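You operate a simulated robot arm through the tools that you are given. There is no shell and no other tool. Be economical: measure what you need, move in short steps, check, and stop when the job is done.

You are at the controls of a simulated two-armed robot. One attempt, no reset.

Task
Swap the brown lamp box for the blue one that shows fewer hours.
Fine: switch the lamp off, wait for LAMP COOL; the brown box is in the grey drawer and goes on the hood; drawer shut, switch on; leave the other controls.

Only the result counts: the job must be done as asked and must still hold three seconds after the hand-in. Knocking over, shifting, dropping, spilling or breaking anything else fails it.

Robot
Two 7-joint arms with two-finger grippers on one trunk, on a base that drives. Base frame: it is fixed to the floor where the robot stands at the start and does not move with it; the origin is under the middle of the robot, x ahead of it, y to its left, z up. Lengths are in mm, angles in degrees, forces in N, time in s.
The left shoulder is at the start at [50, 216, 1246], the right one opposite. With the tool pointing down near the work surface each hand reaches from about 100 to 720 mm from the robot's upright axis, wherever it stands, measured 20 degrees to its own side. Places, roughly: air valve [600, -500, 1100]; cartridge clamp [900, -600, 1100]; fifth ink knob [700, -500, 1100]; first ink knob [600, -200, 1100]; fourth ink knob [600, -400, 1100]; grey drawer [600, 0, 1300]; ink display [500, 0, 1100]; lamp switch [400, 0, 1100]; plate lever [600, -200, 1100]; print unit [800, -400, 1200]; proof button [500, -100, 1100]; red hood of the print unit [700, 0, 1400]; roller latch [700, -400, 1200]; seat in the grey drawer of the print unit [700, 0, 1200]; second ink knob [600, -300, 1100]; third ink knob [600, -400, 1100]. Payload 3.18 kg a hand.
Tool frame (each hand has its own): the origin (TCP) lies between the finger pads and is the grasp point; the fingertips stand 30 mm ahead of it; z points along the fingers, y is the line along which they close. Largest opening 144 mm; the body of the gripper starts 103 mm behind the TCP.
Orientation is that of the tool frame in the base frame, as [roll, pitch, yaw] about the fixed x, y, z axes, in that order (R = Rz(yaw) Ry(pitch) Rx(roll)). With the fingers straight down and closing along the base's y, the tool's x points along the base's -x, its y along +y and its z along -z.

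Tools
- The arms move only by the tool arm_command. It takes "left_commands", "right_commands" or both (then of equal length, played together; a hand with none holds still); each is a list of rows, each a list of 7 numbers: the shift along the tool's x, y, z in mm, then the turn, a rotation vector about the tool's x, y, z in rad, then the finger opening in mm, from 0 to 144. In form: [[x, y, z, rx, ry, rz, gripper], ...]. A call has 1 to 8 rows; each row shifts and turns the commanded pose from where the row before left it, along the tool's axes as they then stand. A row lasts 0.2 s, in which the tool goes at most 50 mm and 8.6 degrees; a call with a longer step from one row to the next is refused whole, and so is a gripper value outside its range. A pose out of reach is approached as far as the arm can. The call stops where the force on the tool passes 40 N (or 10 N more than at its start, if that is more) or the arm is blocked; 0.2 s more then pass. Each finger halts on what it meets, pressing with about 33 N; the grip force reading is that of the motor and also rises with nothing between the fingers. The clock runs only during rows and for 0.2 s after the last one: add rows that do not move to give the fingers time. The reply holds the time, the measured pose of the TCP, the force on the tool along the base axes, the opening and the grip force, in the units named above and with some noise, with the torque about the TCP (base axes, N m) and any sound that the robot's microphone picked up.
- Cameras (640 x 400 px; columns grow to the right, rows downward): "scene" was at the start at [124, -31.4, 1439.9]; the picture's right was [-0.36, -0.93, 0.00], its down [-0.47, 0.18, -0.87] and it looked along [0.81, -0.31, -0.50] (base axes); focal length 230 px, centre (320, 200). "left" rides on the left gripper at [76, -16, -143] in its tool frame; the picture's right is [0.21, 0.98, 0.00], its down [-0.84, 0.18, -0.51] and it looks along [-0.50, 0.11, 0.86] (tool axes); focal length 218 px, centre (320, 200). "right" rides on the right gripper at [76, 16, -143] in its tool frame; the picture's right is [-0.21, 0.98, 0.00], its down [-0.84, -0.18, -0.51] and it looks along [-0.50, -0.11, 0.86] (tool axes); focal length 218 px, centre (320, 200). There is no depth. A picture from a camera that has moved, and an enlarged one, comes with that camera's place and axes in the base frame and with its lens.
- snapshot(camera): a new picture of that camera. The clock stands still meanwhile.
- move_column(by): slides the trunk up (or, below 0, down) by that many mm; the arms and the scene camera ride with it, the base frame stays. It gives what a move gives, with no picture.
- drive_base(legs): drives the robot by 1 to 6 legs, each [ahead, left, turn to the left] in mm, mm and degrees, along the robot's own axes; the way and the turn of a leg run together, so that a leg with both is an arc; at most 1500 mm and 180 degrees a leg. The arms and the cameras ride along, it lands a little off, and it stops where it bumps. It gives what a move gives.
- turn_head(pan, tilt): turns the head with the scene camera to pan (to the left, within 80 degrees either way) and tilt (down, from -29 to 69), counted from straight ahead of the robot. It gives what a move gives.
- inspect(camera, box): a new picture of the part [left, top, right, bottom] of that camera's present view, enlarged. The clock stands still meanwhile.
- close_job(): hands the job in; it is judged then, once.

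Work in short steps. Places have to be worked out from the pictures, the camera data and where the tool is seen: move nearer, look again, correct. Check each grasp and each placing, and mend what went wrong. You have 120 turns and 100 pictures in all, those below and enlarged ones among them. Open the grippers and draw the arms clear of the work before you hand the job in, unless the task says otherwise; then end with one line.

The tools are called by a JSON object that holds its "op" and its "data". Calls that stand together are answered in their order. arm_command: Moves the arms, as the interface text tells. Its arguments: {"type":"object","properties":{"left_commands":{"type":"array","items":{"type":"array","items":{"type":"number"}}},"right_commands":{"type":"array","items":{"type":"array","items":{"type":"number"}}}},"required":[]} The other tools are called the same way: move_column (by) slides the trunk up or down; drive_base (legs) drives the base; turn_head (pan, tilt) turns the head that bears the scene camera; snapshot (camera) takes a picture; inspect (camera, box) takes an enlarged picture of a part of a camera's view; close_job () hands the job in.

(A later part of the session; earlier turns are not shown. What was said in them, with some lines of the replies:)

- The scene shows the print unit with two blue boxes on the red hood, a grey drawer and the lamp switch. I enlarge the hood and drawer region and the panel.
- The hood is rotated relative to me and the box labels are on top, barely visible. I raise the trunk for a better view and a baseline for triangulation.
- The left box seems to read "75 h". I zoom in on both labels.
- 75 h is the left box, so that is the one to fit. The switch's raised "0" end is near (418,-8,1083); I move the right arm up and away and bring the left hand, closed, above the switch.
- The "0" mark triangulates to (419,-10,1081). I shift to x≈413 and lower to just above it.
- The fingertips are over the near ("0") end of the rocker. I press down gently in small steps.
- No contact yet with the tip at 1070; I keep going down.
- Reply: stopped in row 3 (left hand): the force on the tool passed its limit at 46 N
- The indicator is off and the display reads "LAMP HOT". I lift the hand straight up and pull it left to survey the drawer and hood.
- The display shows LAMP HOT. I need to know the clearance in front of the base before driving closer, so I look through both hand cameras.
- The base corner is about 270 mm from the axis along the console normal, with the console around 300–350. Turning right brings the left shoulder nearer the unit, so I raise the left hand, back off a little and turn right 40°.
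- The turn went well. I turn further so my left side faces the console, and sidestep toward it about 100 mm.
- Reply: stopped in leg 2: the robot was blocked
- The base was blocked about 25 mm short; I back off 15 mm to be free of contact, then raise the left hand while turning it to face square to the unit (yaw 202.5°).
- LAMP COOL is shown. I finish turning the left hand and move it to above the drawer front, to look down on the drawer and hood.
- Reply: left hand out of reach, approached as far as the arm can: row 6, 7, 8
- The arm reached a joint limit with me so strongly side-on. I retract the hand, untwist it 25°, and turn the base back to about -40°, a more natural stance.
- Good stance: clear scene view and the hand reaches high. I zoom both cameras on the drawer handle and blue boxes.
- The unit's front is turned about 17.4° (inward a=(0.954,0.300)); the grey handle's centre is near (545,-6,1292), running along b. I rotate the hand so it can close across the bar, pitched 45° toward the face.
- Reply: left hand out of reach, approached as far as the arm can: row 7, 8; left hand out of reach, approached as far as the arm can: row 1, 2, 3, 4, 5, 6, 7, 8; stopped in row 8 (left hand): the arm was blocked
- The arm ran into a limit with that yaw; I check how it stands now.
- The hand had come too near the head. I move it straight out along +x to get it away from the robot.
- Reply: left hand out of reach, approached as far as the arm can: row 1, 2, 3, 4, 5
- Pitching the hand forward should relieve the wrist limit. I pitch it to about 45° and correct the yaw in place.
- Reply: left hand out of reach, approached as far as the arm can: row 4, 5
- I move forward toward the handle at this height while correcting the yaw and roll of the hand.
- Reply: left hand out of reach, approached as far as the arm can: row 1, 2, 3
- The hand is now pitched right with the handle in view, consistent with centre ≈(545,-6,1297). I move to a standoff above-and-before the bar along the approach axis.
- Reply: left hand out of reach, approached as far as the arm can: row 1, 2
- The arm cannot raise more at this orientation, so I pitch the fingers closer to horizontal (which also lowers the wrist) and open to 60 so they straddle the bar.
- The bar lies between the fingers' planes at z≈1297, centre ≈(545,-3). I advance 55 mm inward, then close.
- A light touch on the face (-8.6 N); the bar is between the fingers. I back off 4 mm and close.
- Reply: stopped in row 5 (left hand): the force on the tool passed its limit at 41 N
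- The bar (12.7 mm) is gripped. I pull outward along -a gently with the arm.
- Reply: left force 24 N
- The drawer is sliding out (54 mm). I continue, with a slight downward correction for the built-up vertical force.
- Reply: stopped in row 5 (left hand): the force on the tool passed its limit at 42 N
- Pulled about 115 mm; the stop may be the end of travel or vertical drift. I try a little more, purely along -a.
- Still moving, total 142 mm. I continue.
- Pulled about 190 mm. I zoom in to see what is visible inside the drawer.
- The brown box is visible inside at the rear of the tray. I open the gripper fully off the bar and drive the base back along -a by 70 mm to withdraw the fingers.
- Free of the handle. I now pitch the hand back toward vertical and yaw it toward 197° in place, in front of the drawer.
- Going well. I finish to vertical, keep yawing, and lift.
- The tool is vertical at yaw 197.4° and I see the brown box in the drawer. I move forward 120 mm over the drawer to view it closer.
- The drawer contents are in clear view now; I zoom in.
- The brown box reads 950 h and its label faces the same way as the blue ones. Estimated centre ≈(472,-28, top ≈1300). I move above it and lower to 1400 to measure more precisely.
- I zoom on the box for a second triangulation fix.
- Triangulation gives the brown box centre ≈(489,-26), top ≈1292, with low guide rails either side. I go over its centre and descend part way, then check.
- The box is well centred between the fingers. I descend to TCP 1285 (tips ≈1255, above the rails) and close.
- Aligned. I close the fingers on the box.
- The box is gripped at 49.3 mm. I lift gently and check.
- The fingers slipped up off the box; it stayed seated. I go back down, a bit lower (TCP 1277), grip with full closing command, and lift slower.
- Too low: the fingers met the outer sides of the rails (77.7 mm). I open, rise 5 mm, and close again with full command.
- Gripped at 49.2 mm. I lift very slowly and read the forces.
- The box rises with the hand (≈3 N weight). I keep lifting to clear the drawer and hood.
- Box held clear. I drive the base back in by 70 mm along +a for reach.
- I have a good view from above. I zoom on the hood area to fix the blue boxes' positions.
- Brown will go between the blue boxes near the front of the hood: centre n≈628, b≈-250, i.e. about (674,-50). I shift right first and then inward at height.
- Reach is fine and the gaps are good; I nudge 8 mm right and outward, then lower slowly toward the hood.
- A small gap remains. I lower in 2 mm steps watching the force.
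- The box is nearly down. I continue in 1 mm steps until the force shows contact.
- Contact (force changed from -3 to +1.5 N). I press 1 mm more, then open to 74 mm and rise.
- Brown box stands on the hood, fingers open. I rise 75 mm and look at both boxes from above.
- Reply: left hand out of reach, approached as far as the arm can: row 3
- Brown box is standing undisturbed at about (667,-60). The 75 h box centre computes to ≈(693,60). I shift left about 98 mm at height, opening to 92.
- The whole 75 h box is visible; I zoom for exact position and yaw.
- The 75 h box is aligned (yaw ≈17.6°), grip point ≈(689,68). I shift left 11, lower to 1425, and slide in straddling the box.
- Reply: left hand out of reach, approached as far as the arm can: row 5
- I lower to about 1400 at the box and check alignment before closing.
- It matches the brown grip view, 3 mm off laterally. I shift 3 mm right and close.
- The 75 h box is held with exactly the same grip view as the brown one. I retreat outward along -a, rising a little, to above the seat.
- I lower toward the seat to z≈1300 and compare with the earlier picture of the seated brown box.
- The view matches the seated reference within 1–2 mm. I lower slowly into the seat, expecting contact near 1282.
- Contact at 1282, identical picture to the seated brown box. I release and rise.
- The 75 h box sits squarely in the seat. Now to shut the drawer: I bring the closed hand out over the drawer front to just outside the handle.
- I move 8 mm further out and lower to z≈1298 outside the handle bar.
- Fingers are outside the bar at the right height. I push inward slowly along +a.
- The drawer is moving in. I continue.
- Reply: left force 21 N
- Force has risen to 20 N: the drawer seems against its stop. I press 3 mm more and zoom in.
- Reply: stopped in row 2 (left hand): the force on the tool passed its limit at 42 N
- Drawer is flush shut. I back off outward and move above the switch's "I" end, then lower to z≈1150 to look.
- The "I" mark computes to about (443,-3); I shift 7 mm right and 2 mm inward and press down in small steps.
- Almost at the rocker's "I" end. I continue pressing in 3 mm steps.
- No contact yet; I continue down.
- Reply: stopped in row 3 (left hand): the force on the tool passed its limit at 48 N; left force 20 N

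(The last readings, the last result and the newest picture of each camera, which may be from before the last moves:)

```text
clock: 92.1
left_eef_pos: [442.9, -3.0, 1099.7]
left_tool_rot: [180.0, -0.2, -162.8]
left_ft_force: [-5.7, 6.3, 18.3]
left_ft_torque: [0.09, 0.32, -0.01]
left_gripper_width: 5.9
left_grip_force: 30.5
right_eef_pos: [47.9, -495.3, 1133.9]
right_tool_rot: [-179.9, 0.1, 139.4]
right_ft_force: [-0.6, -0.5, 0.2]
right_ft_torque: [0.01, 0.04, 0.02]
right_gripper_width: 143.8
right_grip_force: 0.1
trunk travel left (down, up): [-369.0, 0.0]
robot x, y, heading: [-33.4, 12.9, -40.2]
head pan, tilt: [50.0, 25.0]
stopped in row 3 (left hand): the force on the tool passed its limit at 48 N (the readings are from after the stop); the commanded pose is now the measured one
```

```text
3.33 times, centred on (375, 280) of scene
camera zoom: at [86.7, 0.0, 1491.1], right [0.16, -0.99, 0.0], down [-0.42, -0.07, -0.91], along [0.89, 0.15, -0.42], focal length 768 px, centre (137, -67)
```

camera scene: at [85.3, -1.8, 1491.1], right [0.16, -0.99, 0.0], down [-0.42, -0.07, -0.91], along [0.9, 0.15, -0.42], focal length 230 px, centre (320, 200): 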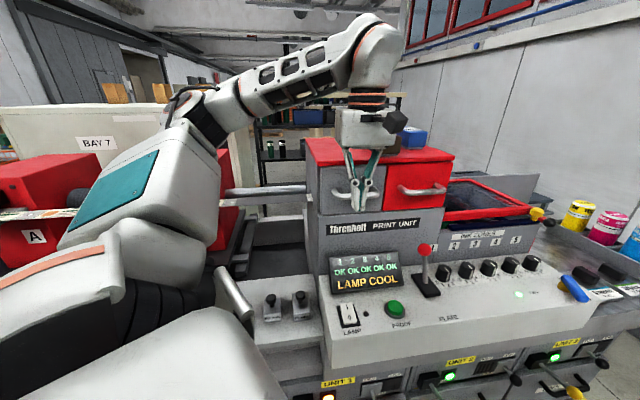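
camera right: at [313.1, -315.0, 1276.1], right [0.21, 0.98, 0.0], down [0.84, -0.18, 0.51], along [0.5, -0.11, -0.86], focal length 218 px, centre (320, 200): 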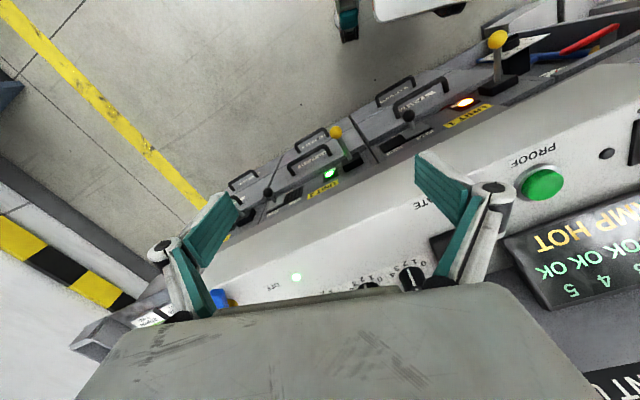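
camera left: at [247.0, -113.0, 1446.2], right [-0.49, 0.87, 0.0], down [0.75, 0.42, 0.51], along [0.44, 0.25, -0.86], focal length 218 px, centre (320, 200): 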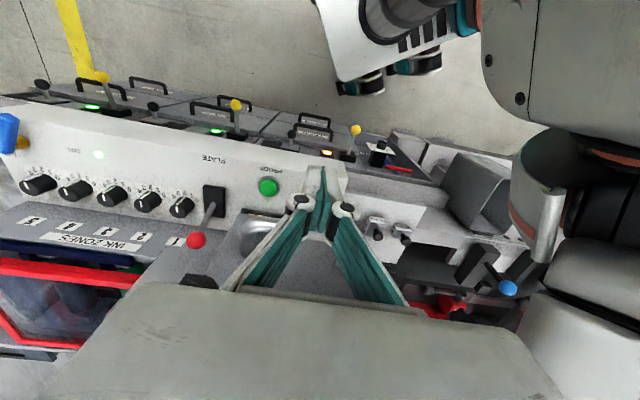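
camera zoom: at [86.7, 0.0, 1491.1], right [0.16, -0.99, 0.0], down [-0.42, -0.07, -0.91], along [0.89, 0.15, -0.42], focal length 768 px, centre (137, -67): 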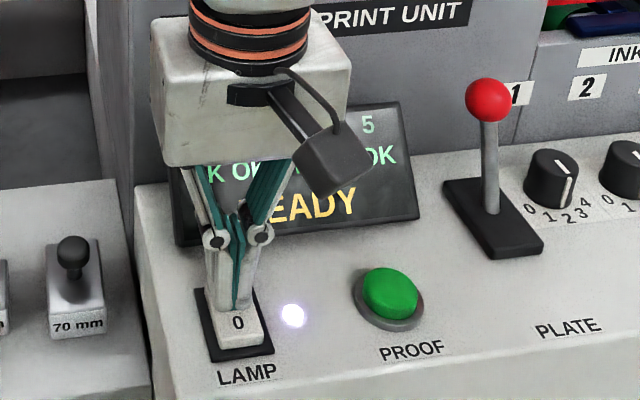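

The indicator is lit and the display reads READY. I lift the hand straight up, then withdraw it clear and open the gripper.

{"op": "arm_command", "data": {"left_commands": [[0, 0, -20, 0, 0, 0, 0], [0, 0, -40, 0, 0, 0, 0], [0, 0, -45, 0, 0, 0, 0], [0, 0, -45, 0, 0, 0, 0], [40, 0, -30, 0, 0, 0, 0], [45, 0, 0, 0, 0, 0, 40], [40, 0, 0, 0, 0, 0, 80]]}}

{"op": "snapshot", "data": {"camera": "scene"}}

{"op": "snapshot", "data": {"camera": "left"}}

```text
clock: 93.7
left_eef_pos: [325.4, -40.0, 1276.7]
left_tool_rot: [180.0, -0.1, -162.9]
left_ft_force: [-0.9, -0.7, 0.0]
left_ft_torque: [0.05, -0.04, 0.01]
left_gripper_width: 80.2
left_grip_force: 0.1
right_eef_pos: [46.6, -497.3, 1133.3]
right_tool_rot: [179.9, -0.2, 139.4]
right_ft_force: [0.0, 0.5, -1.0]
right_ft_torque: [0.06, -0.06, 0.02]
right_gripper_width: 144.0
right_grip_force: 0.1
trunk travel left (down, up): [-369.0, 0.0]
robot x, y, heading: [-32.8, 11.5, -40.5]
head pan, tilt: [50.0, 25.0]
```

```text
10 pictures are left
camera scene: at [87.0, -1.8, 1491.0], right [0.16, -0.99, 0.0], down [-0.42, -0.07, -0.91], along [0.89, 0.15, -0.42], focal length 230 px, centre (320, 200)
```

scene: 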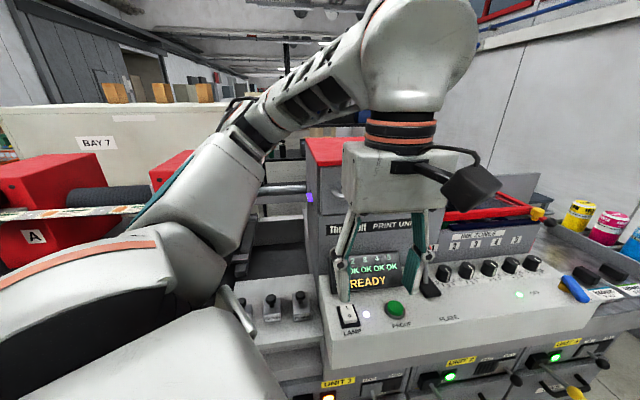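

```text
9 pictures are left
camera left: at [258.3, -78.2, 1422.9], right [-0.49, 0.87, 0.0], down [0.75, 0.42, 0.5], along [0.44, 0.25, -0.86], focal length 218 px, centre (320, 200)
```

left: 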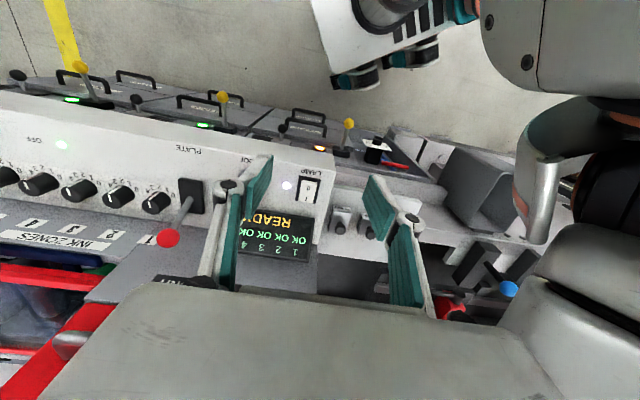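

READY with the lamp on. I drive back 110 mm from the unit to be clear, and take a last look.

{"op": "drive_base", "data": {"legs": [[-58, -93, 0]]}}

{"op": "arm_command", "data": {"left_commands": [[0, -40, 0, 0, 0, 0, 144], [0, -40, 0, 0, 0, 0, 144], [0, -40, 0, 0, 0, 0, 144]]}}

{"op": "inspect", "data": {"camera": "scene", "box": [260, 100, 480, 340]}}

```text
clock: 95.2
left_eef_pos: [221.6, -72.4, 1277.9]
left_tool_rot: [180.0, -0.3, -163.1]
left_ft_force: [-0.4, -0.1, 0.1]
left_ft_torque: [-0.01, -0.03, -0.01]
left_gripper_width: 80.0
left_grip_force: 0.0
right_eef_pos: [-57.9, -528.8, 1134.2]
right_tool_rot: [180.0, -0.1, 139.3]
right_ft_force: [-0.7, 0.3, -0.2]
right_ft_torque: [-0.02, -0.05, 0.02]
right_gripper_width: 144.1
right_grip_force: 0.0
trunk travel left (down, up): [-369.0, 0.0]
robot x, y, heading: [-140.3, -21.1, -40.7]
head pan, tilt: [50.0, 25.0]
```

```text
clock: 96.0
left_eef_pos: [256.8, -189.4, 1278.7]
left_tool_rot: [179.9, -0.2, -163.1]
left_ft_force: [0.1, 0.3, 0.9]
left_ft_torque: [0.05, 0.03, -0.02]
left_gripper_width: 144.2
left_grip_force: 0.1
right_eef_pos: [-58.0, -530.6, 1132.5]
right_tool_rot: [179.9, -0.1, 139.3]
right_ft_force: [0.0, 0.2, -1.3]
right_ft_torque: [0.03, 0.02, -0.03]
right_gripper_width: 143.9
right_grip_force: 0.0
trunk travel left (down, up): [-369.0, 0.0]
robot x, y, heading: [-137.5, -21.8, -40.7]
head pan, tilt: [50.0, 25.0]
```

```text
1.67 times, centred on (370, 220) of scene
camera zoom: at [-16.8, -35.2, 1490.9], right [0.16, -0.99, 0.0], down [-0.42, -0.07, -0.91], along [0.89, 0.15, -0.42], focal length 384 px, centre (237, 167)
```

zoom: 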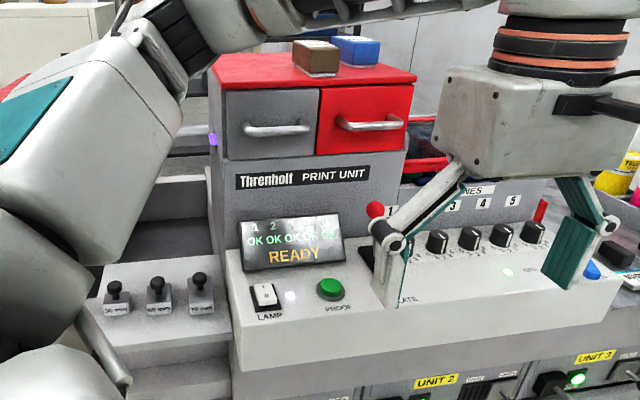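

The drawer is shut, the display reads READY with the lamp lit, the brown box stands on the hood beside the 640 h box, and the open grippers are clear. I hand the job in.

{"op": "close_job", "data": {}}

```text
The job is handed in.
```

The blue 75 h lamp box is now in the grey drawer and the brown 950 h box stands on the red hood. The drawer is shut, the lamp is on, and the display reads READY; I did not operate any other controls. While positioning, the base was stopped once by contact on the console side. I backed off and saw nothing displaced.
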